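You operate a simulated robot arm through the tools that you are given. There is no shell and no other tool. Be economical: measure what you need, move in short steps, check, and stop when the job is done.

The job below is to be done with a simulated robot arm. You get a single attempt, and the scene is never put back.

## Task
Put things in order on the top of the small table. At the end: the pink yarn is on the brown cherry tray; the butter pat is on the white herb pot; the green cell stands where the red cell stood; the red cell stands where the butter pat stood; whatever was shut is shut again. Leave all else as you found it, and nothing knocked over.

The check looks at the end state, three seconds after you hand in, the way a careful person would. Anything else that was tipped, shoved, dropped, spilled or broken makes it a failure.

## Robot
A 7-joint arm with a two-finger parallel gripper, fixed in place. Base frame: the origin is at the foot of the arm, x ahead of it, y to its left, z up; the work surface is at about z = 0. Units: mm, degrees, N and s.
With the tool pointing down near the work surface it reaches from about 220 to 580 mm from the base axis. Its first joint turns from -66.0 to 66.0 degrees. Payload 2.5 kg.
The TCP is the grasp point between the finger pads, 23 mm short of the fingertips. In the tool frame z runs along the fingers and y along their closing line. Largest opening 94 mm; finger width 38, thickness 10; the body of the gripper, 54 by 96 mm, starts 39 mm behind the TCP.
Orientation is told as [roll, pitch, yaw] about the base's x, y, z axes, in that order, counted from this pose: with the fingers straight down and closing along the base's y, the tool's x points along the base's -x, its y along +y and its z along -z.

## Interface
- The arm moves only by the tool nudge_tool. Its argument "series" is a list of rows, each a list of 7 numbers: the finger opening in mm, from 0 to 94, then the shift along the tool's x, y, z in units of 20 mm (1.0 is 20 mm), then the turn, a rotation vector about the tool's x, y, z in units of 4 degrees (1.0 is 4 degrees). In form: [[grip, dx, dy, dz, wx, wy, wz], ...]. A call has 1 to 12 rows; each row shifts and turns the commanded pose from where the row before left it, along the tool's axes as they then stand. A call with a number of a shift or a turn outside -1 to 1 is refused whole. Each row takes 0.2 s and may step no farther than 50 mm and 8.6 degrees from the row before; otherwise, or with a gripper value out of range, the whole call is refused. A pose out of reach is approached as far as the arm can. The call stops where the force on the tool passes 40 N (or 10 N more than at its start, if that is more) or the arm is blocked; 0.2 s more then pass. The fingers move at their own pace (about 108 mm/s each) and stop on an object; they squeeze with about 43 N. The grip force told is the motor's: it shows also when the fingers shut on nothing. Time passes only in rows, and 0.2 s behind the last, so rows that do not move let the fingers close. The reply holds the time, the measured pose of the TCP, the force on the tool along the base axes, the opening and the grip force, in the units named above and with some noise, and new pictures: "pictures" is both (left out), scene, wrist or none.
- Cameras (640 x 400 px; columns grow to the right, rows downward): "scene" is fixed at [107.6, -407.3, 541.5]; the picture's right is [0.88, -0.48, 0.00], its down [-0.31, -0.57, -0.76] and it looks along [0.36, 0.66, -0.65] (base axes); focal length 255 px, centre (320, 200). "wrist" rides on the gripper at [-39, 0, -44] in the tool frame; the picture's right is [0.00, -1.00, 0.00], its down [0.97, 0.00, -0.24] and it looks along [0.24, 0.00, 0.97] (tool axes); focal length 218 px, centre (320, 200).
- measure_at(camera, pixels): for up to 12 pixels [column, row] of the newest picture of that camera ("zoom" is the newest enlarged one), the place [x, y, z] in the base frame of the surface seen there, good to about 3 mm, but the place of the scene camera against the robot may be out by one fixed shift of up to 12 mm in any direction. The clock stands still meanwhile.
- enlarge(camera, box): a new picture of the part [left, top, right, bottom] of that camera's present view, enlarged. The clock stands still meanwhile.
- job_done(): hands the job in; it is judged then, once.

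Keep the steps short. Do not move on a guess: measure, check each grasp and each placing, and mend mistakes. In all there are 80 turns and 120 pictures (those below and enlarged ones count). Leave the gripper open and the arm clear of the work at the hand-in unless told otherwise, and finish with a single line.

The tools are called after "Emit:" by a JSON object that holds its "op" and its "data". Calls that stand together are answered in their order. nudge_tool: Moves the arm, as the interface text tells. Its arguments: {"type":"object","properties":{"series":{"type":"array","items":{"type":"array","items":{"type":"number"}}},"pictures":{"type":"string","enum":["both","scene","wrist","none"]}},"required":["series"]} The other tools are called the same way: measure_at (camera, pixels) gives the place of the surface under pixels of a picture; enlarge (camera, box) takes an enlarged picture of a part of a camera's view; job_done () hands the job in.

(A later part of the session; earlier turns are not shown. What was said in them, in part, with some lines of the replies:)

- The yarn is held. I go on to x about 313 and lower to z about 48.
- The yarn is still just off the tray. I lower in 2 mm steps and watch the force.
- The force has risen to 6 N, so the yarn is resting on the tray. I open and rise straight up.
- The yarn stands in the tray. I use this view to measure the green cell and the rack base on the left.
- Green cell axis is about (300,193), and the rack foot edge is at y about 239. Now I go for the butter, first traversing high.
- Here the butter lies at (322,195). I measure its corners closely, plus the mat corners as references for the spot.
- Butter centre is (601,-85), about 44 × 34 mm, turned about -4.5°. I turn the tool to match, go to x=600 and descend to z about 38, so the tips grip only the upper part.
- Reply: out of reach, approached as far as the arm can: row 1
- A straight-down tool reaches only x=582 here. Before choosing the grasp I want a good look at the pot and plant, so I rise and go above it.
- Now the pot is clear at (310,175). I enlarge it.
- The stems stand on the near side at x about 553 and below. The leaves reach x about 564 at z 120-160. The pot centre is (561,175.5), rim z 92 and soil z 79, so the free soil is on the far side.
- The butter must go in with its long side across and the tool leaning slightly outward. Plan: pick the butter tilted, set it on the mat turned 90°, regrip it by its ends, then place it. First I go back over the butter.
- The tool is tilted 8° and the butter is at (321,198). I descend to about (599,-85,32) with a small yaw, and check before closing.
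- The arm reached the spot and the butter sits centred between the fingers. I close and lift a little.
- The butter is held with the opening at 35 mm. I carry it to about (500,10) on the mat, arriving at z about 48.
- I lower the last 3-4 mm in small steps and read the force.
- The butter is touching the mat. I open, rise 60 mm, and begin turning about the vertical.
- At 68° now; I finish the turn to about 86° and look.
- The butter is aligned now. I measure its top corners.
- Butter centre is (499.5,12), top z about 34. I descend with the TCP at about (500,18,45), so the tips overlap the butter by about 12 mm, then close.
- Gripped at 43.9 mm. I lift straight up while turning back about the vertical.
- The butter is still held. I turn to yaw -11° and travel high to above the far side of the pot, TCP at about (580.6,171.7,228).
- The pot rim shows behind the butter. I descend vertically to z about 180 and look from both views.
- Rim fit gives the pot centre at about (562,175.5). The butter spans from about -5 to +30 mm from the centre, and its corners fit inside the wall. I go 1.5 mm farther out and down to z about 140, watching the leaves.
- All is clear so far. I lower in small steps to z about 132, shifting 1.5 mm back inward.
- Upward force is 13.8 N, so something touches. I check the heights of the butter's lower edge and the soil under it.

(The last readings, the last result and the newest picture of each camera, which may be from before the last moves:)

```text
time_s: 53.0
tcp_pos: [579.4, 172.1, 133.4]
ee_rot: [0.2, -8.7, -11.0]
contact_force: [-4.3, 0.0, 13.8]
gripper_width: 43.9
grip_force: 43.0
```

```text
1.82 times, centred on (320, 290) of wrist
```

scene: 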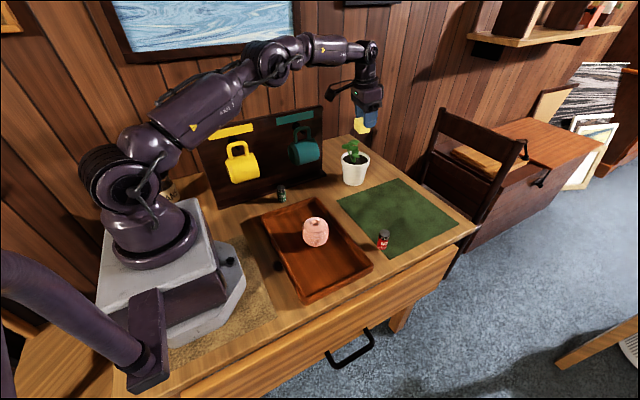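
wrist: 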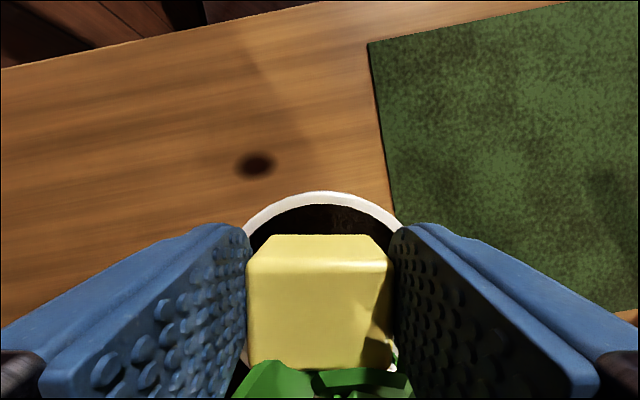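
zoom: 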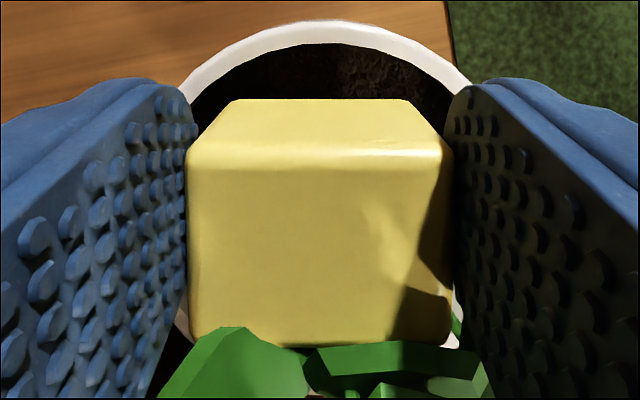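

The butter's bottom is at z about 92 and the soil is at 79.5, with about 10 mm free on the far side. The contact is therefore probably on the plant side. I raise 5 mm, move 3 mm outward and check that the force clears.

Emit:
{"op": "nudge_tool", "data": {"series": [[30, 0, 0, -0.25, 0, 0, 0], [30, -0.18, 0, 0, 0, 0, 0], [30, 0, 0, 0, 0, 0, 0]], "pictures": "none"}}

Emit:
{"op": "nudge_tool", "data": {"series": [[30, 0.015, 0, 0.1, 0, 0, 0], [30, 0, 0, 0, 0, 0, 0]], "pictures": "none"}}

Emit:
{"op": "nudge_tool", "data": {"series": [[30, 0.015, 0, 0.1, 0, 0, 0], [30, 0, 0, 0, 0, 0, 0]], "pictures": "none"}}

```text
time_s: 53.8
tcp_pos: [581.9, 170.7, 137.3]
ee_rot: [0.1, -8.3, -11.0]
contact_force: [1.2, -1.0, -0.4]
gripper_width: 43.8
grip_force: 43.0
```

```text
time_s: 54.4
tcp_pos: [583.3, 172.3, 135.9]
ee_rot: [0.3, -8.4, -11.0]
contact_force: [-0.4, 0.9, 0.9]
gripper_width: 43.8
grip_force: 42.9
```

```text
time_s: 55.0
tcp_pos: [581.8, 170.9, 134.6]
ee_rot: [0.2, -8.4, -11.0]
contact_force: [0.5, 0.8, 1.0]
gripper_width: 43.6
grip_force: 42.8
```

Emit:
{"op": "nudge_tool", "data": {"series": [[30, 0.015, 0, 0.1, 0, 0, 0], [30, 0, 0, 0, 0, 0, 0]], "pictures": "none"}}

Emit:
{"op": "nudge_tool", "data": {"series": [[30, 0.015, 0, 0.1, 0, 0, 0], [30, 0, 0, 0, 0, 0, 0]], "pictures": "wrist"}}

```text
time_s: 55.6
tcp_pos: [584.2, 172.0, 134.6]
ee_rot: [0.2, -8.6, -11.0]
contact_force: [-4.6, -2.6, 15.0]
gripper_width: 44.0
grip_force: 42.9
```

```text
time_s: 56.2
tcp_pos: [585.0, 171.5, 133.3]
ee_rot: [0.3, -8.7, -11.0]
contact_force: [-7.8, -2.9, 32.1]
gripper_width: 43.8
grip_force: 42.9
```

wrist: 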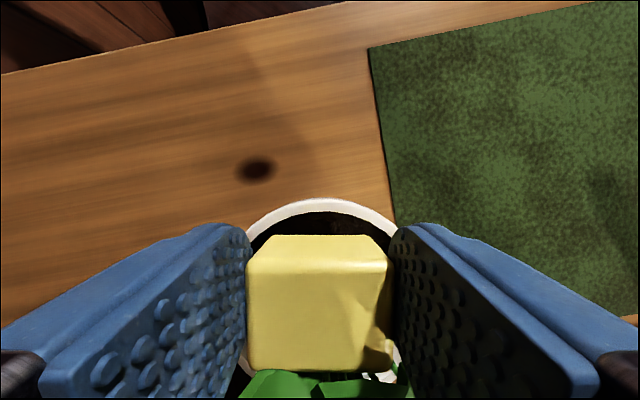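

Contact comes at the same height (TCP z about 134) in both places with a flat, stiff push upward. The pot carries the butter at rim level. I ease off, shift 2.5 mm inward and re-seat it with a light touch.

Emit:
{"op": "nudge_tool", "data": {"series": [[30, 0, 0, -0.3, 0, 0, 0], [30, 0.12, 0, 0, 0, 0, 0], [30, 0, 0, 0, 0, 0, 0]], "pictures": "none"}}

Emit:
{"op": "nudge_tool", "data": {"series": [[30, 0.01, 0, 0.08, 0, 0, 0], [30, 0, 0, 0, 0, 0, 0]], "pictures": "none"}}

```text
time_s: 57.0
tcp_pos: [579.9, 171.6, 134.0]
ee_rot: [0.1, -8.3, -11.0]
contact_force: [1.7, -1.2, 3.4]
gripper_width: 43.7
grip_force: 43.7
```

```text
time_s: 57.6
tcp_pos: [579.7, 172.8, 134.0]
ee_rot: [0.1, -8.4, -10.9]
contact_force: [-2.6, -1.2, 8.2]
gripper_width: 43.6
grip_force: 42.8
```

It sits with a light 8 N. I open only to 50 mm and look.

Emit:
{"op": "nudge_tool", "data": {"series": [[47, 0, 0, 0, 0, 0, 0], [50, 0, 0, 0, 0, 0, 0], [50, 0, 0, 0, 0, 0, 0]], "pictures": "wrist"}}

Emit:
{"op": "enlarge", "data": {"camera": "scene", "box": [325, 120, 395, 190]}}

```text
time_s: 58.4
tcp_pos: [580.7, 172.3, 133.8]
ee_rot: [0.1, -8.4, -11.0]
contact_force: [0.2, -0.5, -0.5]
gripper_width: 50.0
grip_force: 0.1
```

wrist: 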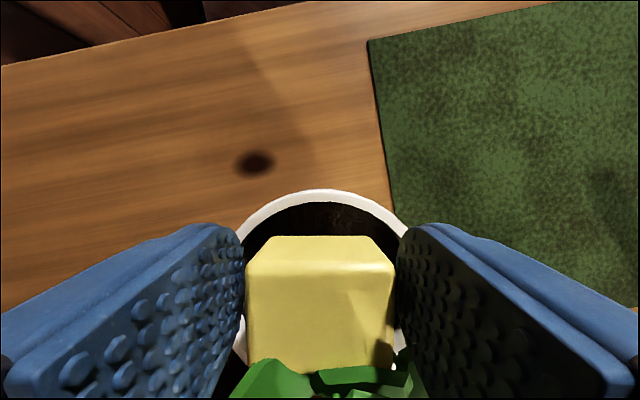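

```text
5.71 times, centred on (360, 155) of scene
```

zoom: 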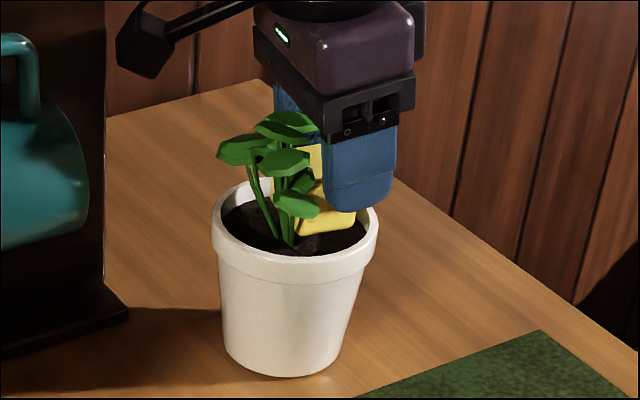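

The butter stays and the force is zero. I rise straight up 100 mm.

Emit:
{"op": "nudge_tool", "data": {"series": [[50, -0.074, 0, -0.5, 0, 0, 0], [50, -0.148, 0, -0.99, 0, 0, 0], [50, -0.148, 0, -0.99, 0, 0, 0], [50, -0.148, 0, -0.99, 0, 0, 0], [50, -0.148, 0, -0.99, 0, 0, 0], [50, -0.148, 0, -0.99, 0, 0, 0], [50, 0, 0, 0, 0, 0, 0]], "pictures": "wrist"}}

Emit:
{"op": "enlarge", "data": {"camera": "scene", "box": [325, 120, 395, 190]}}

```text
time_s: 60.0
tcp_pos: [580.3, 172.7, 244.0]
ee_rot: [0.1, -8.4, -10.9]
contact_force: [0.0, -0.5, -0.4]
gripper_width: 50.1
grip_force: 0.0
```

wrist: 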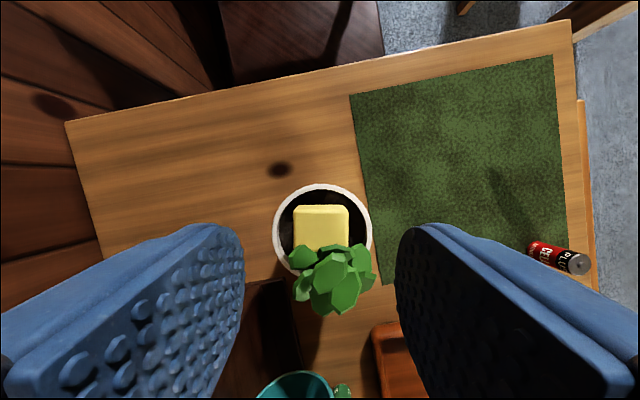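

```text
5.71 times, centred on (360, 155) of scene
```

zoom: 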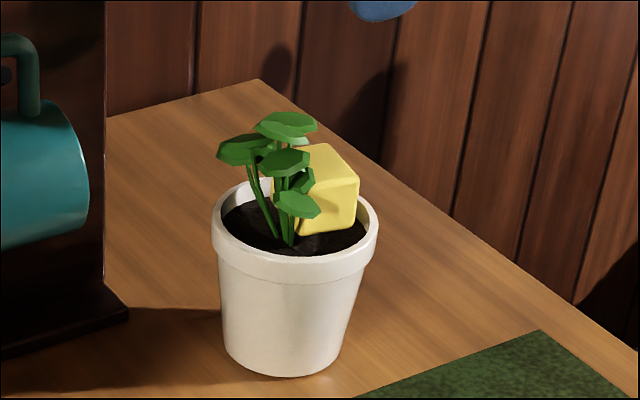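

The butter stands on the pot and the plant is untouched. Next is the red cell. I turn yaw back to 0, keep the tilt and travel toward it at height.

Emit:
{"op": "nudge_tool", "data": {"series": [[60, 0.3, -1, 0, -0.148, 0, -1], [60, 0.5, -1, 0, -0.148, 0, -1], [60, 0.5, -1, 0, -0.11, 0, -0.73], [60, 0.5, -1, 0, 0, 0, 0], [60, 0.5, -1, 0, 0, 0, 0], [60, 0.5, -1, 0, 0, 0, 0], [60, 0.5, -1, 0, 0, 0, 0], [60, 0.5, -1, 0, 0, 0, 0], [60, 0.5, -1, 0, 0, 0, 0], [60, 0.5, -1, 0, 0, 0, 0], [60, 0.5, -1, 0, 0, 0, 0], [60, 0.5, -1, 0, 0, 0, 0]], "pictures": "none"}}

Emit:
{"op": "nudge_tool", "data": {"series": [[60, 0.1, -0.9, 0.95, 0, 0, 0], [60, 0.1, -0.9, 0.95, 0, 0, 0], [60, 0.1, -0.2, 0.95, 0, 0, 0], [60, 0.1, 0, 0.95, 0, 0, 0], [60, 0, 0, 0, 0, 0, 0]], "pictures": "wrist"}}

```text
time_s: 62.6
tcp_pos: [458.7, -65.5, 224.6]
ee_rot: [0.2, -8.5, 0.1]
contact_force: [0.3, 0.1, -0.1]
gripper_width: 60.1
grip_force: 0.2
```

```text
time_s: 63.8
tcp_pos: [464.0, -104.4, 151.1]
ee_rot: [0.2, -8.4, 0.2]
contact_force: [-0.1, 0.5, 0.4]
gripper_width: 60.0
grip_force: 0.0
```

wrist: 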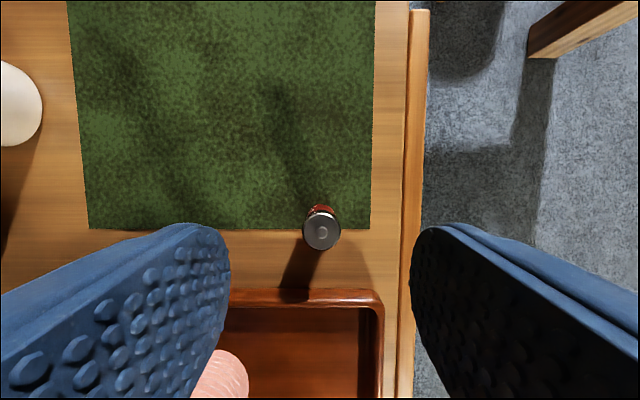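

The cell's top is at (322,232). I measure its top and surroundings.

Emit:
{"op": "measure_at", "data": {"camera": "wrist", "pixels": [[322, 232], [306, 232], [338, 232], [322, 246], [322, 219], [320, 208], [345, 295], [300, 228], [370, 230], [90, 228]]}}

Emit:
{"op": "enlarge", "data": {"camera": "wrist", "box": [280, 190, 370, 270]}}

```text
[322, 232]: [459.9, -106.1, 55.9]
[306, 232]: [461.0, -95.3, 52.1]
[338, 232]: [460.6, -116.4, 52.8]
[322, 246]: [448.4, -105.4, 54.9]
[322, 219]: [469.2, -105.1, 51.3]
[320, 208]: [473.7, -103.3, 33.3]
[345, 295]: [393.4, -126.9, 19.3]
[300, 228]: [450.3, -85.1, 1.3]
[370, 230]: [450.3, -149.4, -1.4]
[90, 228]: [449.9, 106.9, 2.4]
```

```text
5.00 times, centred on (325, 230) of wrist
```

zoom: 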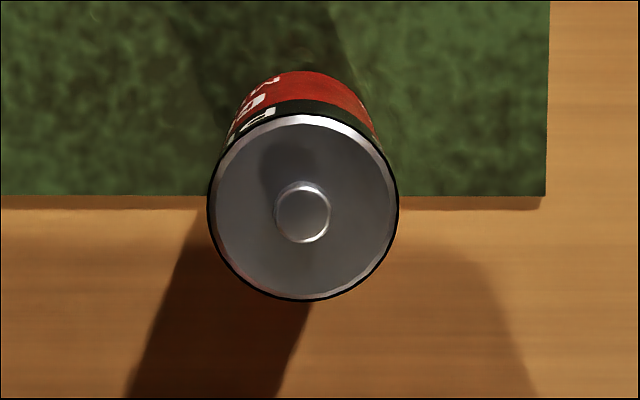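

Red cell axis is about (460.5,-105), diameter about 23, height about 54. I descend to z about 38 with open fingers and check before closing.

Emit:
{"op": "nudge_tool", "data": {"series": [[60, 0.168, -0.03, 0.927, 0, 0, 0], [60, 0.168, 0, 0.927, 0, 0, 0], [60, 0.168, 0, 0.927, 0, 0, 0], [60, 0.168, 0, 0.927, 0, 0, 0], [60, 0.168, 0, 0.927, 0, 0, 0], [60, 0.168, 0, 0.927, 0, 0, 0], [60, 0, 0, 0, 0, 0, 0]], "pictures": "wrist"}}

```text
time_s: 65.4
tcp_pos: [458.8, -104.8, 37.1]
ee_rot: [0.2, -8.4, 0.1]
contact_force: [0.1, 0.1, -0.1]
gripper_width: 59.9
grip_force: 0.2
```

wrist: 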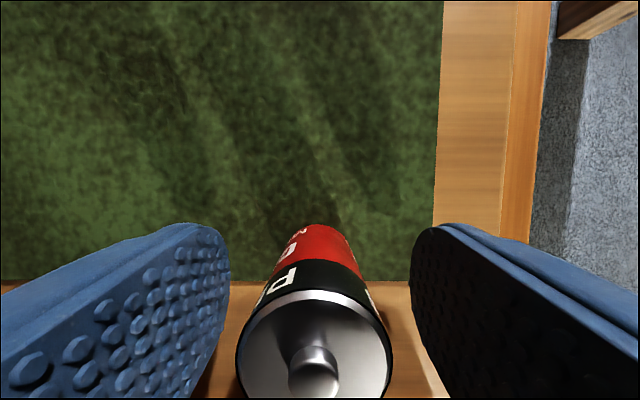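

The cell stands centred between the pads. I close and lift 40 mm.

Emit:
{"op": "nudge_tool", "data": {"series": [[15, 0, 0, 0, 0, 0, 0], [15, 0, 0, 0, 0, 0, 0], [15, 0, 0, 0, 0, 0, 0], [15, 0, 0, 0, 0, 0, 0], [15, -0.1, 0, -0.7, 0, 0, 0], [15, -0.148, 0, -0.99, 0, 0, 0], [15, -0.05, 0, -0.33, 0, 0, 0], [15, 0, 0, 0, 0, 0, 0]], "pictures": "wrist"}}

```text
time_s: 67.2
tcp_pos: [458.3, -106.0, 77.1]
ee_rot: [0.2, -8.4, 0.0]
contact_force: [0.7, 0.0, 0.0]
gripper_width: 24.5
grip_force: 43.0
```

wrist: 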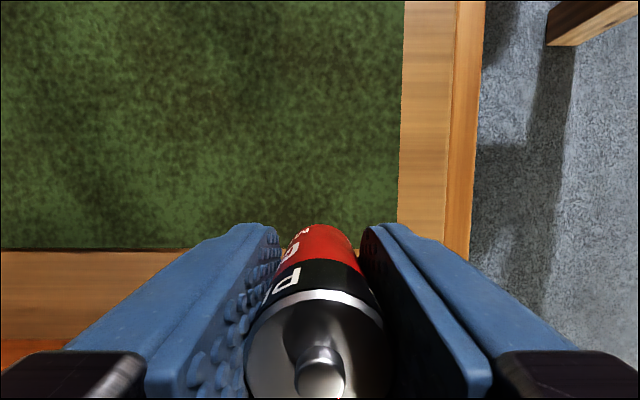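

Held at 24.5 mm. I carry it level to above the butter's old spot, TCP at about (599.5,-85).

Emit:
{"op": "nudge_tool", "data": {"series": [[15, -0.872, 0.131, 0.13, 0, 0, 0], [15, -0.872, 0.131, 0.13, 0, 0, 0], [15, -0.872, 0.131, 0.13, 0, 0, 0], [15, -0.872, 0.131, 0.13, 0, 0, 0], [15, -0.872, 0.131, 0.13, 0, 0, 0], [15, -0.872, 0.131, 0.13, 0, 0, 0], [15, -0.872, 0.131, 0.13, 0, 0, 0], [15, -0.872, 0.131, 0.13, 0, 0, 0], [15, 0, 0, 0, 0, 0, 0]], "pictures": "none"}}

```text
time_s: 69.2
tcp_pos: [598.6, -82.7, 76.8]
ee_rot: [0.2, -8.3, 0.1]
contact_force: [-0.3, 0.7, -1.1]
gripper_width: 24.8
grip_force: 43.1
```

I lower to z about 40.

Emit:
{"op": "nudge_tool", "data": {"series": [[15, 0.08, -0.06, 0.7, 0, 0, 0], [15, 0.08, -0.04, 0.7, 0, 0, 0], [15, 0.06, 0, 0.42, 0, 0, 0], [15, 0, 0, 0, 0, 0, 0]], "pictures": "none"}}

Emit:
{"op": "nudge_tool", "data": {"series": [[15, 0.015, 0, 0.1, 0, 0, 0], [15, 0, 0, 0, 0, 0, 0]], "pictures": "none"}}

```text
time_s: 70.2
tcp_pos: [598.0, -85.4, 41.4]
ee_rot: [0.1, -8.4, 0.1]
contact_force: [-0.1, 0.5, -0.2]
gripper_width: 24.6
grip_force: 43.1
```

```text
time_s: 70.8
tcp_pos: [599.1, -85.5, 38.3]
ee_rot: [0.2, -8.4, 0.1]
contact_force: [-0.5, -0.4, -1.0]
gripper_width: 24.5
grip_force: 43.4
```

Emit:
{"op": "nudge_tool", "data": {"series": [[15, 0.01, 0, 0.06, 0, 0, 0], [15, 0, 0, 0, 0, 0, 0]], "pictures": "none"}}

Emit:
{"op": "nudge_tool", "data": {"series": [[15, 0.01, 0, 0.06, 0, 0, 0], [15, 0, 0, 0, 0, 0, 0]], "pictures": "none"}}

```text
time_s: 71.4
tcp_pos: [599.0, -85.9, 38.8]
ee_rot: [0.2, -8.4, 0.1]
contact_force: [0.6, -0.5, -0.5]
gripper_width: 24.5
grip_force: 42.5
```

```text
time_s: 72.0
tcp_pos: [598.7, -85.2, 36.1]
ee_rot: [0.2, -8.4, 0.2]
contact_force: [-0.1, 0.6, 1.6]
gripper_width: 24.9
grip_force: 42.6
```

The cell is at about floor contact. One tiny step more, then open gently.

Emit:
{"op": "nudge_tool", "data": {"series": [[15, 0.005, 0, 0.04, 0, 0, 0], [15, 0, 0, 0, 0, 0, 0]], "pictures": "none"}}

Emit:
{"op": "nudge_tool", "data": {"series": [[28, 0, 0, 0, 0, 0, 0], [45, 0, 0, 0, 0, 0, 0], [60, 0, 0, 0, 0, 0, 0], [60, 0, 0, 0, 0, 0, 0]], "pictures": "both"}}

```text
time_s: 72.6
tcp_pos: [599.7, -84.4, 37.0]
ee_rot: [0.1, -8.5, 0.2]
contact_force: [-2.9, 1.6, 6.1]
gripper_width: 24.8
grip_force: 42.9
```

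```text
time_s: 73.6
tcp_pos: [600.2, -86.1, 35.7]
ee_rot: [0.1, -8.5, 0.1]
contact_force: [-0.1, -0.2, 0.0]
gripper_width: 60.0
grip_force: 0.1
```

scene: 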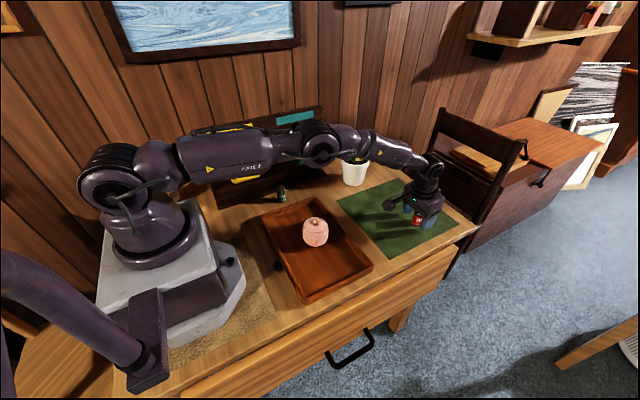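
wrist: 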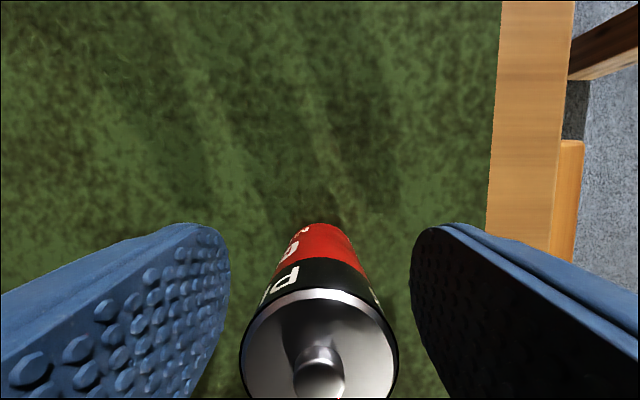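

The cell stands free. I rise straight up, undoing the tilt on the way, and measure the mugs hanging near the green cell.

Emit:
{"op": "nudge_tool", "data": {"series": [[60, -0.148, 0, -0.99, 0, 0, 0], [60, -0.148, 0, -0.99, 0, 0, 0], [60, -0.148, 0, -0.99, 0, 0, 0], [60, -0.148, 0, -0.99, 0, 0, 0], [60, 0.3, 0, -0.9, 0, 1, 0], [60, 0.3, 0, -0.9, 0, 1, 0], [60, 0.5, 0, -0.9, 0, 0.1, 0], [60, 0.8, 0, -0.5, 0, 0, 0], [60, 1, 0, 0, 0, 0, 0], [60, 0, 0, 0, 0, 0, 0]], "pictures": "both"}}

Emit:
{"op": "measure_at", "data": {"camera": "scene", "pixels": [[232, 175], [252, 172], [243, 182], [230, 160], [255, 160], [238, 145], [295, 155], [312, 150], [305, 163], [281, 188], [283, 200], [250, 200]]}}

Emit:
{"op": "enlarge", "data": {"camera": "scene", "box": [190, 100, 350, 220]}}

```text
time_s: 75.8
tcp_pos: [539.9, -85.3, 179.0]
ee_rot: [0.2, 0.0, 0.1]
contact_force: [1.1, 0.1, -0.3]
gripper_width: 60.1
grip_force: 0.1
```

scene: 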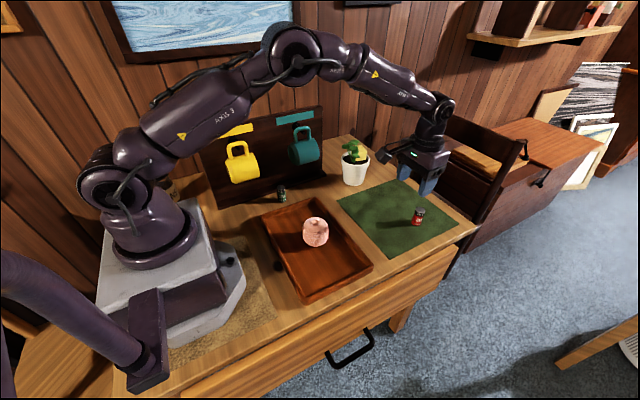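
wrist: 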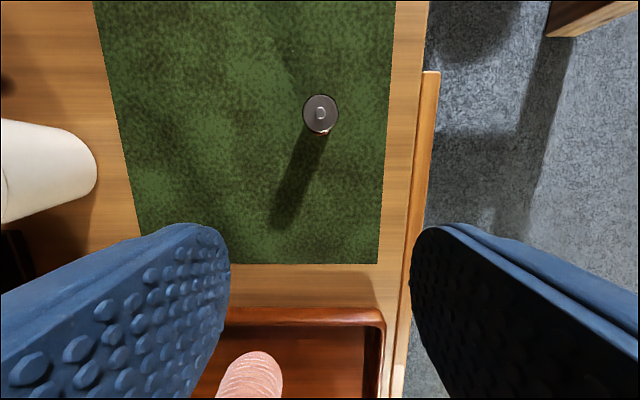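

```text
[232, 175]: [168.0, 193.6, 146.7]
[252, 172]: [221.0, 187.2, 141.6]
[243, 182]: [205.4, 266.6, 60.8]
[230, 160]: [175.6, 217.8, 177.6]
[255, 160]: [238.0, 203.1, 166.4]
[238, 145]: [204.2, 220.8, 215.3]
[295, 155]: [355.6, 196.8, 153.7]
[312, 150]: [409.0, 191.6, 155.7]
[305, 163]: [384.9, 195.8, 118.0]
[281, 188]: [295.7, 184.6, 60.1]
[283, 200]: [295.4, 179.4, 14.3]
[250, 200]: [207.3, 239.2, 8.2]
```

```text
3.33 times, centred on (270, 160) of scene
```

zoom: 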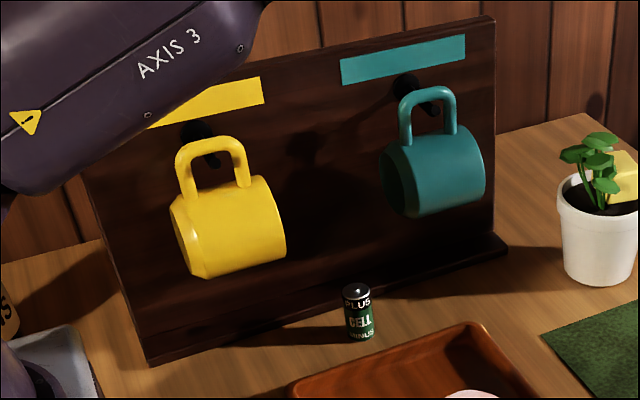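

The red cell stands at the butter's old spot. The green cell sits between the two mugs, so I check the size of the gripper's side stalk, seen left of the gripper, before going in there.

Emit:
{"op": "enlarge", "data": {"camera": "scene", "box": [370, 85, 470, 205]}}

Emit:
{"op": "measure_at", "data": {"camera": "scene", "pixels": [[385, 156], [384, 162], [400, 142], [412, 158], [440, 165], [408, 165], [405, 183], [430, 185], [417, 213], [437, 130]]}}

Emit:
{"op": "measure_at", "data": {"camera": "wrist", "pixels": [[320, 114], [305, 114], [337, 114], [320, 100], [320, 127]]}}

```text
3.33 times, centred on (420, 145) of scene
```

zoom: 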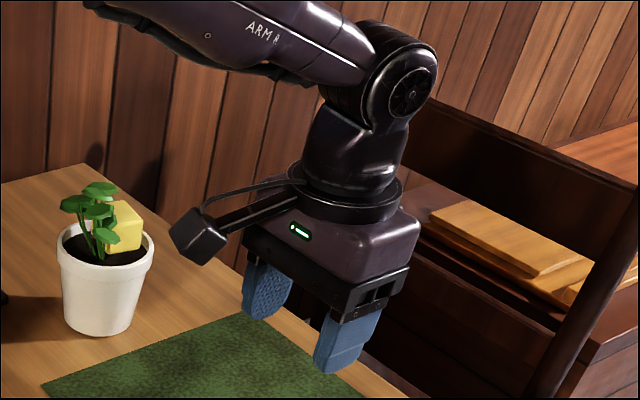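

```text
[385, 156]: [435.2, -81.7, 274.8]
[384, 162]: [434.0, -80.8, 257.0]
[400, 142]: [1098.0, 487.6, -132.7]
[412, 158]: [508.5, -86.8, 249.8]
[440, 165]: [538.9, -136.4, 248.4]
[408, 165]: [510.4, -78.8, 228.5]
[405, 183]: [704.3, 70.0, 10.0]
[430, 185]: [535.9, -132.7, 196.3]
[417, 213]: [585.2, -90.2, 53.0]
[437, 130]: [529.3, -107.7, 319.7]
```

```text
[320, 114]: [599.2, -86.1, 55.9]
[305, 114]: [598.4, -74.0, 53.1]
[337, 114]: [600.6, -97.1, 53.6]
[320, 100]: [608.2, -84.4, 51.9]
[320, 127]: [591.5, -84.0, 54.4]
```

The stalk reaches about 105 mm to the tool's +x side. I will come in with yaw +90°, stalk toward -y away from the rack, tilted about 26° so the body stays clear of the mugs. First I turn in place.

Emit:
{"op": "nudge_tool", "data": {"series": [[60, 0, 0, -0.5, 0, 0, -1], [60, 0, 0, -0.5, 0, 0, -1], [60, 0, 0, -0.5, 0, 0, -1], [60, 0, 0, -0.5, 0, 0, -1], [60, 0, 0, -0.5, 0, 0, -1], [60, 0, 0, 0, 0, 0, -1], [60, 0, 0, 0, 0, 0, -1], [60, 0, 0, 0, 0, 0, -1], [60, 0, 0, 0, 0, 0, -1], [60, 0, 0, 0, 0, 0, -1], [60, 0, 0, 0, 0, 0, -1], [60, 0, 0, 0, 0, 0, -1]], "pictures": "none"}}

Emit:
{"op": "nudge_tool", "data": {"series": [[60, 0, 0.4, 0, 0, 0, -1], [60, 0, 0.5, 0, 0, 0, -1], [60, 0, 0.5, 0, 0, 0, -1], [60, 0, 0.5, 0, 0, 0, -1], [60, 0, 0.5, 0, 0, 0, -1], [60, 0, 0.5, 0, 0, 0, -1], [60, 0, 0.5, 0, 0, 0, -1], [60, 0, 0.5, 0, 0, 0, -1], [60, 0, 0.5, 0, 0, 0, -1], [60, 0, 0.5, 0, 0, 0, -1], [60, 0, 0.5, 0, 0, 0, -0.5], [60, 0, 0, 0, 0, 0, 0]], "pictures": "none"}}

```text
time_s: 78.4
tcp_pos: [537.9, -86.2, 227.4]
ee_rot: [0.1, -0.1, 48.2]
contact_force: [0.3, -0.1, -0.4]
gripper_width: 60.2
grip_force: 0.1
```

```text
time_s: 81.0
tcp_pos: [439.9, -48.7, 229.8]
ee_rot: [0.0, -0.2, 90.2]
contact_force: [-0.3, -0.3, -0.3]
gripper_width: 59.8
grip_force: 0.0
```

Yaw is 90°. I travel to about (301,101,230) and then start tilting the tips toward +y.

Emit:
{"op": "nudge_tool", "data": {"series": [[60, -0.94, 0.87, 0, 0, 0, 0], [60, -0.94, 0.87, 0, 0, 0, 0], [60, -0.94, 0.87, 0, 0, 0, 0], [60, -0.94, 0.87, 0, 0, 0, 0], [60, -0.94, 0.87, 0, 0, 0, 0], [60, -0.94, 0.87, 0, 0, 0, 0], [60, -0.94, 0.87, 0, 0, 0, 0], [60, -0.94, 0.87, 0, 0, 0, 0], [60, 0, 0, 0, 0, -1, 0], [60, 0, 0, 0, 0, -1, 0], [60, 0, 0, 0, 0, -1, 0], [60, 0, 0, 0, 0, 0, 0]], "pictures": "both"}}

```text
time_s: 83.6
tcp_pos: [300.0, 102.3, 229.7]
ee_rot: [0.1, -12.2, 90.3]
contact_force: [0.3, 0.2, 0.7]
gripper_width: 60.1
grip_force: 0.1
```

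scene: 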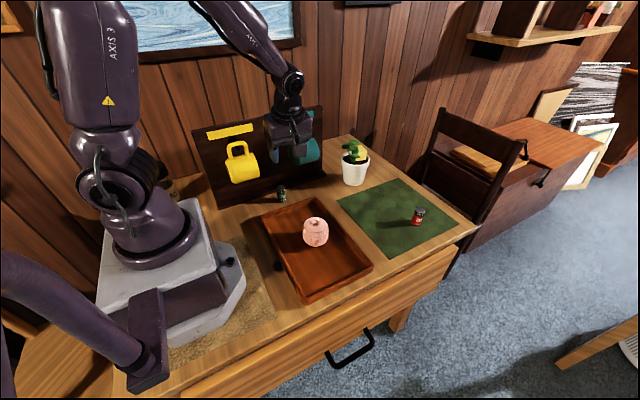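
wrist: 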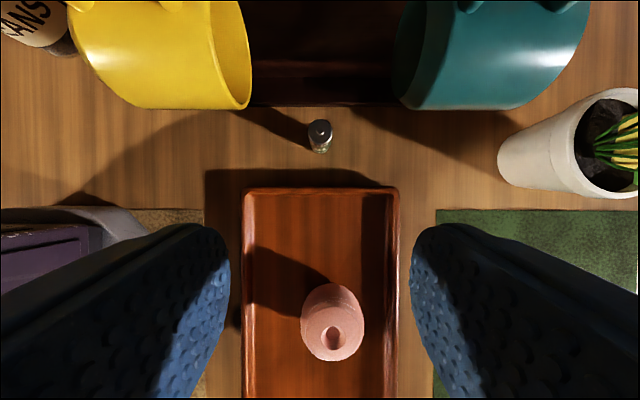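

I see the green cell at (320,130) between the mugs. I measure the cell and the mug edges.

Emit:
{"op": "measure_at", "data": {"camera": "wrist", "pixels": [[320, 127], [310, 128], [330, 128], [319, 140], [318, 150], [248, 60], [398, 60], [250, 103], [402, 104], [220, 107], [440, 107], [330, 103]]}}

Emit:
{"op": "enlarge", "data": {"camera": "wrist", "box": [240, 80, 400, 180]}}

```text
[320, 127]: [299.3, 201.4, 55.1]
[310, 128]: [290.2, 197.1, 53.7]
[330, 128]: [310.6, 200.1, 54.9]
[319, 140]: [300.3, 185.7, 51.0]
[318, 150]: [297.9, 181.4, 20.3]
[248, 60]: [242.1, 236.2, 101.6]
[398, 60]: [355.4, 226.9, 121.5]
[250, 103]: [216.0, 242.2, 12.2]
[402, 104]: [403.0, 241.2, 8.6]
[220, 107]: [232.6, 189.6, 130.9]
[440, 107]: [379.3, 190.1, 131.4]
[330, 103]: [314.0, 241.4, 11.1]
```

```text
4.00 times, centred on (320, 130) of wrist
```

zoom: 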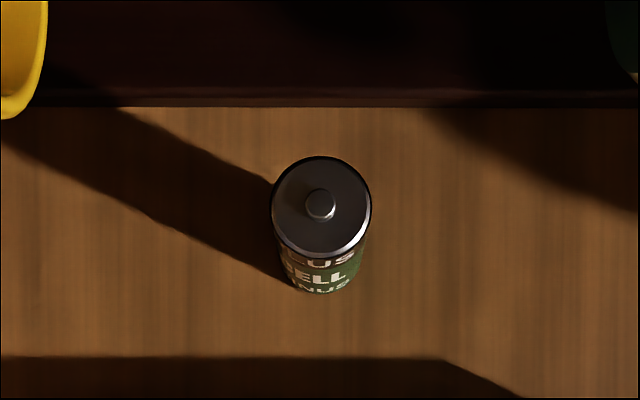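

Cell axis is about (300,194.5). The mug edges are at x=242 and x=355 and the gripper body spans 252-348, so it clears. I tilt on to 26°, then advance along the tool axis about 140 mm and look again.

Emit:
{"op": "nudge_tool", "data": {"series": [[60, 0, 0, 0, 0, -1, 0], [60, 0, 0, 0, 0, -1, 0], [60, 0, 0, 0, 0, -1, 0], [60, 0, 0, 0, 0, -0.5, 0], [60, 0, 0, 1, 0, 0, 0], [60, 0, 0, 1, 0, 0, 0], [60, 0, 0, 1, 0, 0, 0], [60, 0, 0, 1, 0, 0, 0], [60, 0, 0, 1, 0, 0, 0], [60, 0, 0, 1, 0, 0, 0], [60, 0, 0, 0.5, 0, 0, 0], [60, 0, 0, 0, 0, 0, 0]], "pictures": "both"}}

```text
time_s: 86.2
tcp_pos: [301.0, 159.7, 112.6]
ee_rot: [0.0, -26.3, 90.0]
contact_force: [0.4, 0.2, -0.6]
gripper_width: 60.0
grip_force: 0.0
```

scene: 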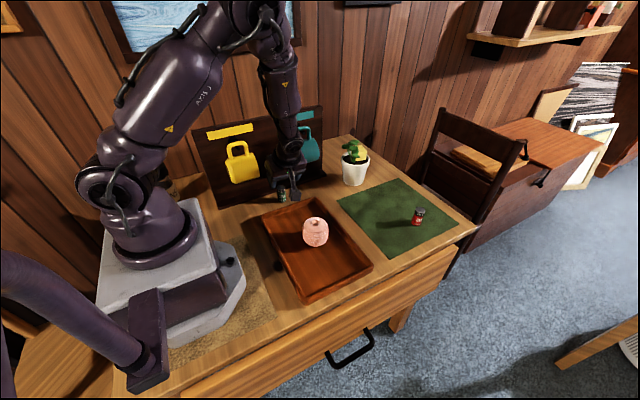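
wrist: 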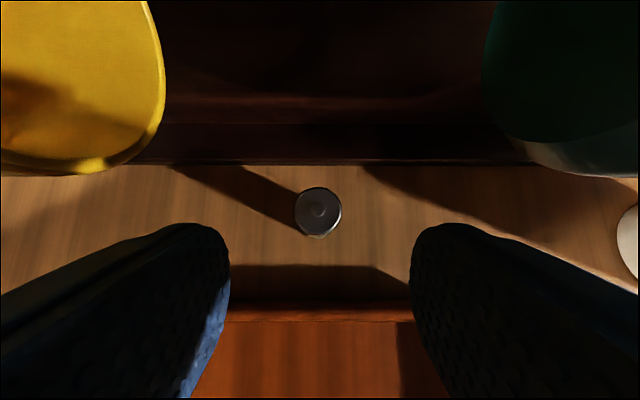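

Emit:
{"op": "measure_at", "data": {"camera": "wrist", "pixels": [[318, 211], [297, 211], [340, 211], [318, 191], [318, 230], [318, 222], [165, 90], [485, 90], [318, 160], [100, 165]]}}

```text
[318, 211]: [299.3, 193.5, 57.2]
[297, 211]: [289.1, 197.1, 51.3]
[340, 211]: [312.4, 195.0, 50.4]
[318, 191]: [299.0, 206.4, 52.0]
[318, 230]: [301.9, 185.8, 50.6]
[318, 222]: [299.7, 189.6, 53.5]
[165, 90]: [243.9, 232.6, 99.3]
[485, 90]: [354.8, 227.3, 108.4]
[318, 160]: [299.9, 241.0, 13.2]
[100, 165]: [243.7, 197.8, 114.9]
```

Cell axis is (300.3,195.5). I advance along the tool axis to about (300.5,195,36).

Emit:
{"op": "nudge_tool", "data": {"series": [[60, 0.03, 0.02, 0.85, 0, 0, 0], [60, 0.03, 0, 0.85, 0, 0, 0], [60, 0.03, 0, 0.85, 0, 0, 0], [60, 0.02, 0, 0.85, 0, 0, 0], [60, 0, 0, 0.82, 0, 0, 0], [60, 0, 0, 0, 0, 0, 0]], "pictures": "wrist"}}

Emit:
{"op": "enlarge", "data": {"camera": "scene", "box": [230, 110, 350, 220]}}

```text
time_s: 87.6
tcp_pos: [300.6, 195.3, 34.4]
ee_rot: [0.1, -26.2, 90.1]
contact_force: [-0.3, -0.5, 1.3]
gripper_width: 59.8
grip_force: 0.1
```

wrist: 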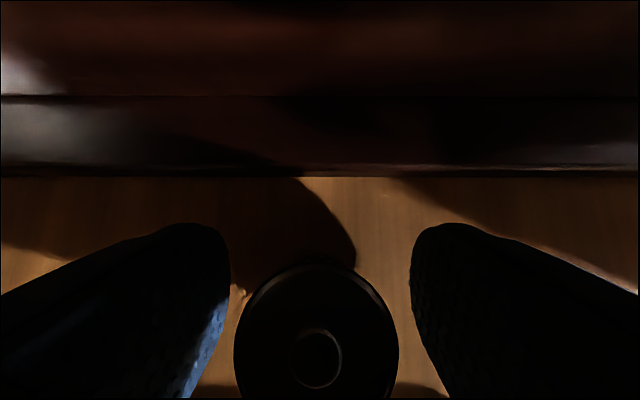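

```text
3.64 times, centred on (290, 165) of scene
```

zoom: 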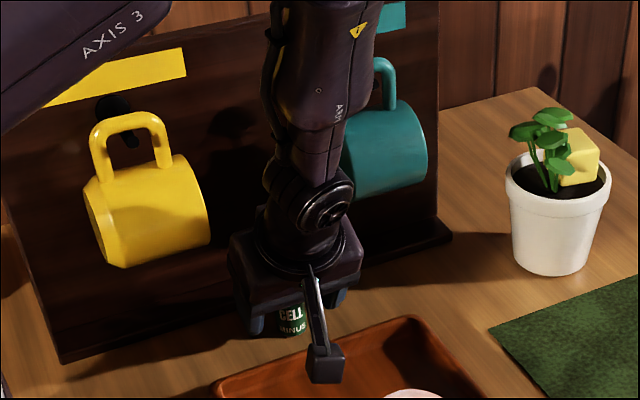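

Cell between the pads and no contact. I close, then retreat along the tool axis.

Emit:
{"op": "nudge_tool", "data": {"series": [[15, 0, 0, 0, 0, 0, 0], [15, 0, 0, 0, 0, 0, 0], [15, 0, 0, 0, 0, 0, 0], [15, 0, 0, 0, 0, 0, 0], [15, 0, 0, -0.4, 0, 0, 0], [15, 0, 0, -0.9, 0, 0, 0], [15, 0, 0, -1, 0, 0, 0], [15, 0, 0, -1, 0, 0, 0], [15, 0, 0, -1, 0, 0, 0], [15, 0, 0, -1, 0, 0, 0], [15, 0, 0, -1, 0, 0, 0], [15, 0, 0, 0, 0, 0, 0]], "pictures": "both"}}

```text
time_s: 90.2
tcp_pos: [299.6, 138.4, 148.4]
ee_rot: [0.1, -26.1, 90.1]
contact_force: [0.6, 0.1, -0.5]
gripper_width: 24.8
grip_force: 42.8
```

scene: 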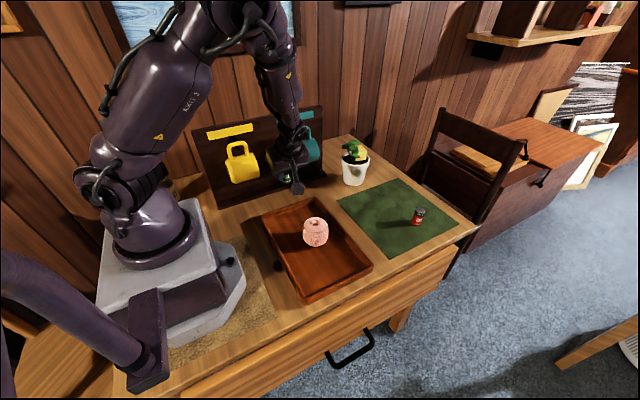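
wrist: 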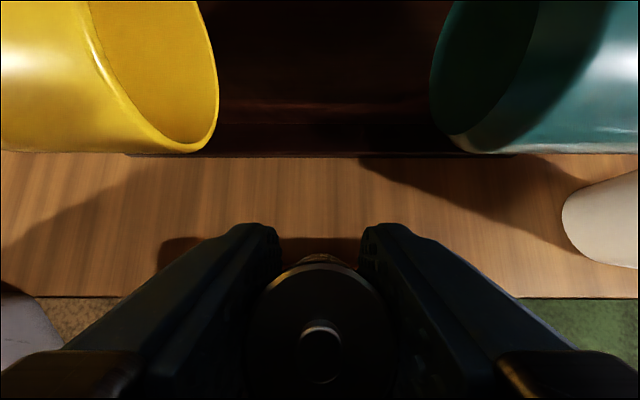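

Held at 24.8 mm. I move out over the tray, cell bottom at z about 114 clear of the yarn, before turning.

Emit:
{"op": "nudge_tool", "data": {"series": [[15, 0.84, -0.75, -0.41, 0, 0, 0], [15, 0.84, -0.75, -0.41, 0, 0, 0], [15, 0.84, -0.75, -0.41, 0, 0, 0], [15, 0.84, -0.75, -0.41, 0, 0, 0], [15, 0.84, -0.75, -0.41, 0, 0, 0], [15, 0.84, -0.75, -0.41, 0, 0, 0], [15, 0.84, -0.75, -0.41, 0, 0, 0], [15, 0.84, -0.75, -0.41, 0, 0, 0], [15, 0, 0, 0, 0.49, 0, 1], [15, 0, 0, 0, 0.49, 0, 1], [15, 0, 0, 0, 0.49, 0, 1], [15, 0, 0, 0, 0.49, 0, 1]], "pictures": "none"}}

Emit:
{"op": "nudge_tool", "data": {"series": [[15, 0, 0, 0, 0.49, 0, 1], [15, 0, 0, 0, 0.49, 0, 1], [15, 0, 0, 0, 0.49, 0, 1], [15, 0, 0, 0, 0.49, 0, 1], [15, 0, 0, 0, 0.49, 0, 1], [15, 0, 0, 0, 0.49, 0, 1], [15, 0, 0, 0, 0.49, 0, 1], [15, 0, 0, 0, 0.49, 0, 1], [15, 0, 0, 0, 0.49, 0, 1], [15, 0, 0, 0, 0.49, 0, 1], [15, 0, 0, 0, 0.49, 0, 1], [15, 0, 0, 0, 0.49, 0, 1]], "pictures": "scene"}}

```text
time_s: 92.8
tcp_pos: [419.9, -10.5, 147.7]
ee_rot: [0.0, -26.2, 72.2]
contact_force: [0.6, -0.1, -0.2]
gripper_width: 24.6
grip_force: 42.8
```

```text
time_s: 95.4
tcp_pos: [420.7, -9.0, 148.2]
ee_rot: [0.1, -26.3, 18.6]
contact_force: [0.9, -0.5, -0.6]
gripper_width: 24.9
grip_force: 43.0
```

scene: 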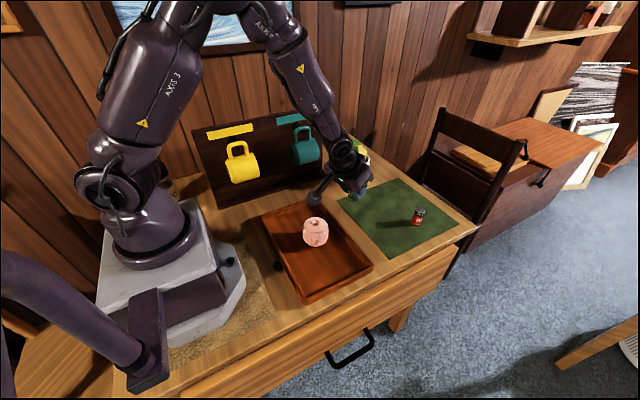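

I finish the turn to yaw 0 and travel to above the red cell's old spot (460.5,-105).

Emit:
{"op": "nudge_tool", "data": {"series": [[15, 0, 0, 0, 0.49, 0, 1], [15, 0, 0, 0, 0.49, 0, 1], [15, 0, 0, 0, 0.49, 0, 1], [15, 0, 0, 0, 0.49, 0, 1], [15, 0, 0, 0, 0.1, 0, 0.18], [15, -0.36, -0.955, 0.177, 0, 0, 0], [15, -0.36, -0.955, 0.177, 0, 0, 0], [15, -0.36, -0.955, 0.177, 0, 0, 0], [15, -0.36, -0.955, 0.177, 0, 0, 0], [15, -0.36, -0.955, 0.177, 0, 0, 0], [15, 0, 0, 0, 0, 0, 0]], "pictures": "both"}}

```text
time_s: 97.8
tcp_pos: [461.9, -106.2, 148.2]
ee_rot: [0.0, -26.1, 0.2]
contact_force: [0.8, 0.4, -0.4]
gripper_width: 24.7
grip_force: 42.3
```

scene: 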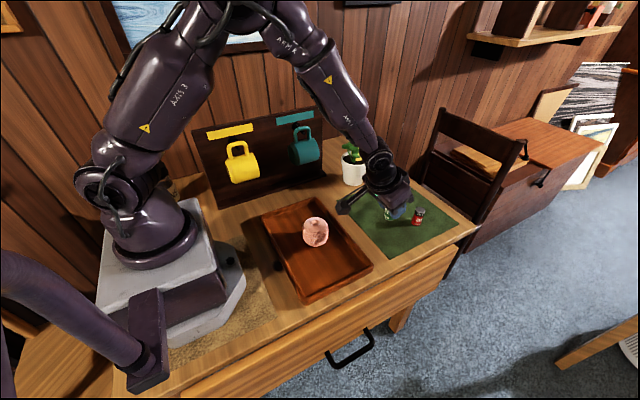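
wrist: 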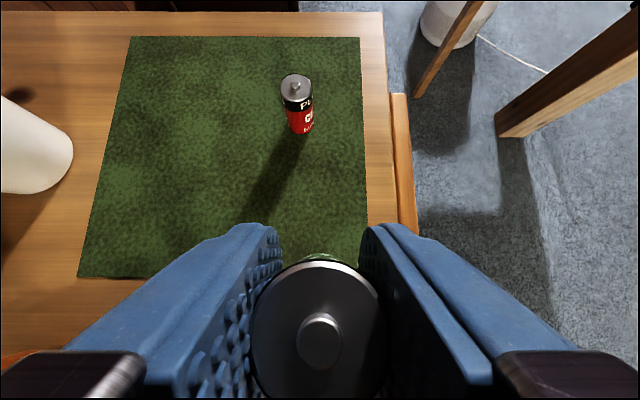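

I lower straight down to z about 41.

Emit:
{"op": "nudge_tool", "data": {"series": [[15, 0.48, 0.01, 0.956, 0, 0, 0], [15, 0.48, 0.01, 0.956, 0, 0, 0], [15, 0.48, 0.01, 0.956, 0, 0, 0], [15, 0.48, 0.01, 0.956, 0, 0, 0], [15, 0.48, 0.01, 0.956, 0, 0, 0], [15, 0, 0, 0, 0, 0, 0]], "pictures": "scene"}}

Emit:
{"op": "nudge_tool", "data": {"series": [[15, 0.06, 0, 0.12, 0, 0, 0], [15, 0, 0, 0, 0, 0, 0]], "pictures": "none"}}

```text
time_s: 99.2
tcp_pos: [462.0, -103.5, 42.9]
ee_rot: [-0.1, -26.1, 0.2]
contact_force: [-0.8, 1.2, -0.6]
gripper_width: 24.8
grip_force: 43.2
```

scene: 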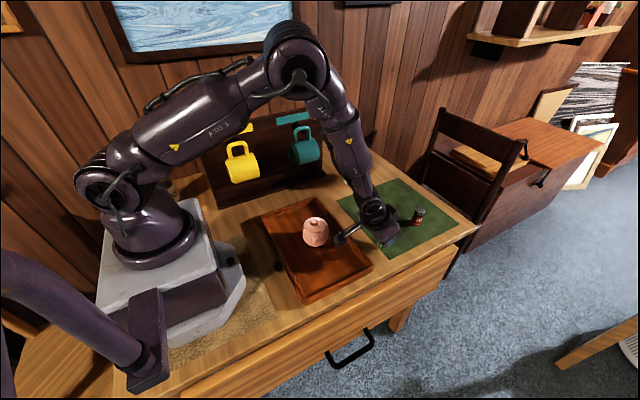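

```text
time_s: 99.8
tcp_pos: [460.7, -103.2, 39.4]
ee_rot: [0.0, -26.0, 0.1]
contact_force: [0.2, -0.3, -0.2]
gripper_width: 24.8
grip_force: 42.9
```

Emit:
{"op": "nudge_tool", "data": {"series": [[15, 0.04, -0.06, 0.09, 0, 0, 0], [15, 0, 0, 0, 0, 0, 0]], "pictures": "none"}}

Emit:
{"op": "nudge_tool", "data": {"series": [[15, 0.025, 0, 0.05, 0, 0, 0], [15, 0, 0, 0, 0, 0, 0]], "pictures": "none"}}

Emit:
{"op": "nudge_tool", "data": {"series": [[15, 0.025, 0, 0.05, 0, 0, 0], [15, 0, 0, 0, 0, 0, 0]], "pictures": "none"}}

```text
time_s: 100.4
tcp_pos: [460.9, -103.7, 38.6]
ee_rot: [-0.1, -26.4, 0.3]
contact_force: [-6.4, 5.7, 25.9]
gripper_width: 24.5
grip_force: 43.4
```

```text
time_s: 101.0
tcp_pos: [462.0, -104.1, 38.5]
ee_rot: [0.0, -26.6, 0.3]
contact_force: [-0.9, 7.1, 27.7]
gripper_width: 24.4
grip_force: 43.3
```

```text
time_s: 101.6
tcp_pos: [462.0, -104.7, 37.2]
ee_rot: [-0.1, -26.5, 0.3]
contact_force: [2.6, 8.3, 29.4]
gripper_width: 24.6
grip_force: 42.8
```

Contact force is 25-29 N, so the cell is on the surface and I pressed a little. I back off 2 mm and look before opening.

Emit:
{"op": "nudge_tool", "data": {"series": [[15, -0.05, 0, -0.1, 0, 0, 0], [15, 0, 0, 0, 0, 0, 0]], "pictures": "wrist"}}

Emit:
{"op": "enlarge", "data": {"camera": "scene", "box": [310, 180, 450, 280]}}

```text
time_s: 102.2
tcp_pos: [459.8, -107.0, 36.3]
ee_rot: [-0.1, -26.1, 0.1]
contact_force: [5.4, -0.3, 13.9]
gripper_width: 24.3
grip_force: 43.4
```

wrist: 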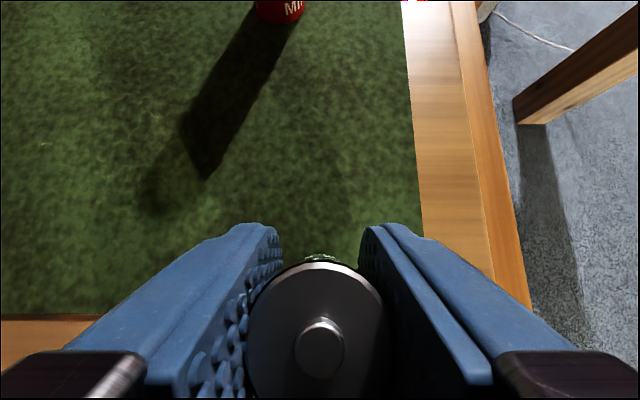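

```text
4.00 times, centred on (380, 230) of scene
```

zoom: 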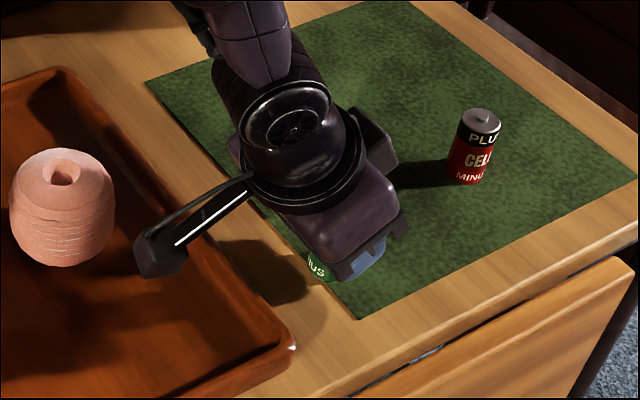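

I ease up another 1 mm so the release will be soft.

Emit:
{"op": "nudge_tool", "data": {"series": [[15, -0.025, 0, -0.05, 0, 0, 0], [15, 0, 0, 0, 0, 0, 0]], "pictures": "none"}}

```text
time_s: 102.8
tcp_pos: [458.4, -107.0, 35.7]
ee_rot: [0.0, -25.8, 0.2]
contact_force: [-0.6, -2.3, 4.9]
gripper_width: 24.8
grip_force: 42.9
```

Emit:
{"op": "nudge_tool", "data": {"series": [[15, 0, 0, 0, 0, 0, 0]], "pictures": "none"}}

Emit:
{"op": "nudge_tool", "data": {"series": [[15, 0, 0, 0, 0, 0, 0]], "pictures": "none"}}

```text
time_s: 103.2
tcp_pos: [458.5, -105.3, 36.9]
ee_rot: [0.0, -25.9, 0.1]
contact_force: [0.2, 0.6, -0.1]
gripper_width: 24.6
grip_force: 43.0
```

```text
time_s: 103.6
tcp_pos: [459.5, -105.3, 36.3]
ee_rot: [0.0, -26.2, 0.2]
contact_force: [0.0, 0.5, -0.5]
gripper_width: 24.7
grip_force: 42.8
```

Force is zero at about (459,-105.3), right over the spot. I lower half a millimetre, then open.

Emit:
{"op": "nudge_tool", "data": {"series": [[15, 0.012, 0, 0.025, 0, 0, 0], [15, 0, 0, 0, 0, 0, 0], [27, 0, 0, 0, 0, 0, 0], [40, 0, 0, 0, 0, 0, 0], [60, 0, 0, 0, 0, 0, 0], [60, 0, 0, 0, 0, 0, 0]], "pictures": "wrist"}}

```text
time_s: 105.0
tcp_pos: [459.6, -105.3, 36.3]
ee_rot: [0.1, -26.2, 0.1]
contact_force: [-0.9, 0.3, 0.9]
gripper_width: 60.0
grip_force: 0.1
```

wrist: 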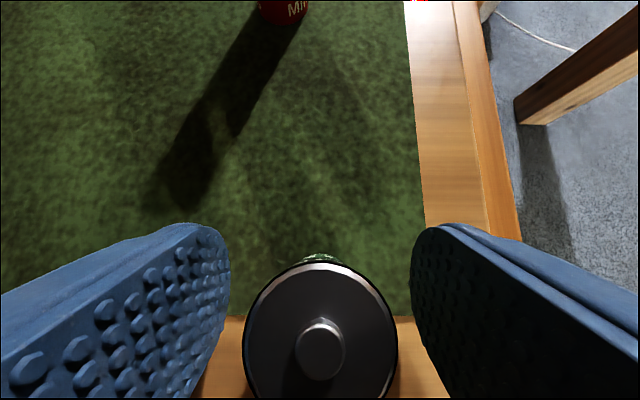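

The cell stands free between the pads. I retreat along the tool axis (up and back), so the pads slide off along it.

Emit:
{"op": "nudge_tool", "data": {"series": [[60, 0, 0, -0.6, 0, 0, 0], [60, 0, 0, -1, 0, 0, 0], [60, 0, 0, -1, 0, 0, 0], [60, 0, 0, -1, 0, 0, 0], [60, 0, 0, -1, 0, 0, 0], [60, 0, 0, -1, 0, 0, 0], [60, 0, 0, -1, 0, 0, 0], [60, 0, 0, -1, 0, 0, 0], [60, 0, 0, 0, 0, 0, 0]], "pictures": "both"}}

```text
time_s: 107.0
tcp_pos: [393.1, -105.6, 175.2]
ee_rot: [0.0, -26.1, 0.3]
contact_force: [0.2, 0.7, -0.8]
gripper_width: 60.0
grip_force: 0.2
```

scene: 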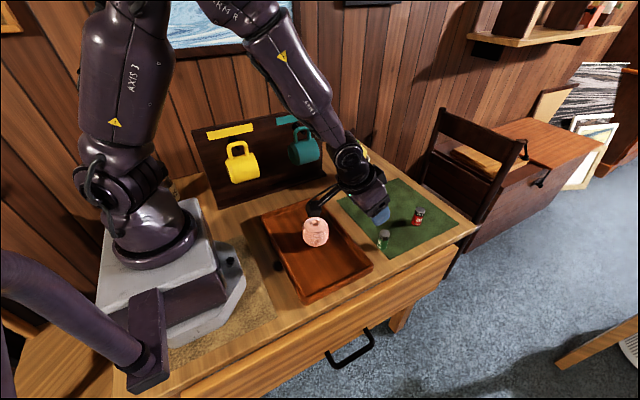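
wrist: 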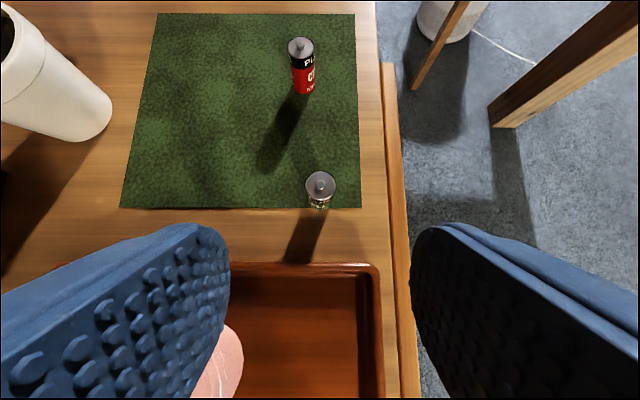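

Both cells stand. I measure the green cell's place, then rise clear and open the gripper fully.

Emit:
{"op": "measure_at", "data": {"camera": "wrist", "pixels": [[320, 185], [307, 185], [334, 185], [320, 173], [320, 197], [301, 47]]}}

Emit:
{"op": "nudge_tool", "data": {"series": [[94, 0, 0, -1, 0, 1, 0], [94, 0, 0, -1, 0, 1, 0], [94, 0, 0, -1, 0, 1, 0], [94, 0, 0, -1, 0, 1, 0], [94, 0, 0, -1, 0, 1, 0], [94, 0, 0, -1, 0, 1, 0], [94, 0, 0, -0.5, 0, 0.5, 0], [94, 0, 0, 0, 0, 0, 0]], "pictures": "both"}}

Emit:
{"op": "enlarge", "data": {"camera": "scene", "box": [240, 130, 480, 280]}}

```text
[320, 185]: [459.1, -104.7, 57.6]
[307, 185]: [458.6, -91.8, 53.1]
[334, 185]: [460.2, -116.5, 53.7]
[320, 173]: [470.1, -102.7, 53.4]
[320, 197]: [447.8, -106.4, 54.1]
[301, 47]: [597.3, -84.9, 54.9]
```

```text
time_s: 108.8
tcp_pos: [360.3, -105.7, 298.4]
ee_rot: [0.0, -0.1, 0.1]
contact_force: [0.0, -0.7, 0.0]
gripper_width: 94.0
grip_force: 0.1
```

scene: 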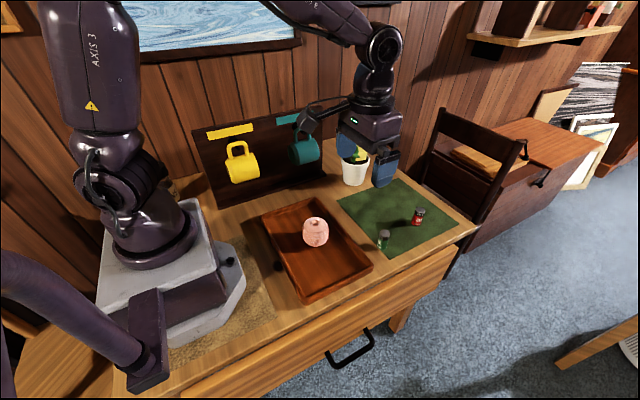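
wrist: 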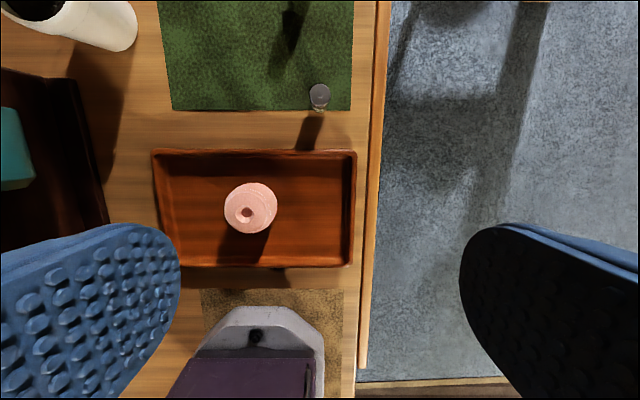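

```text
2.67 times, centred on (360, 205) of scene
```

zoom: 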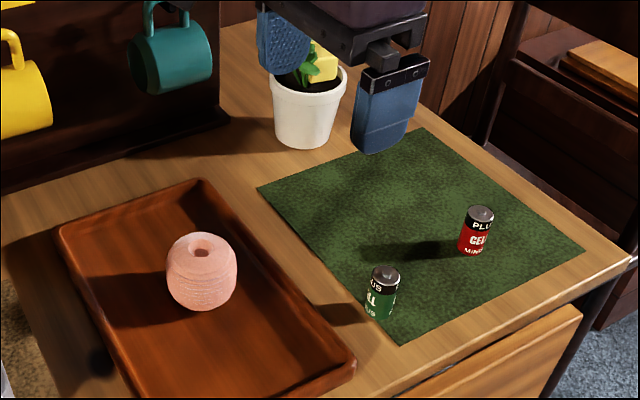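

Everything is where it should be: yarn on the tray, butter on the pot, green cell at the red cell's old spot, red cell at the butter's old spot. The drawer looks as it did at the start, the gripper is open and the arm is clear, so I hand in.

Emit:
{"op": "job_done", "data": {}}

```text
The job is handed in.
```

The pink yarn is on the tray, the butter pat is on the herb pot, the green cell stands where the red cell stood, the red cell stands where the butter pat stood, and nothing was knocked over or opened.
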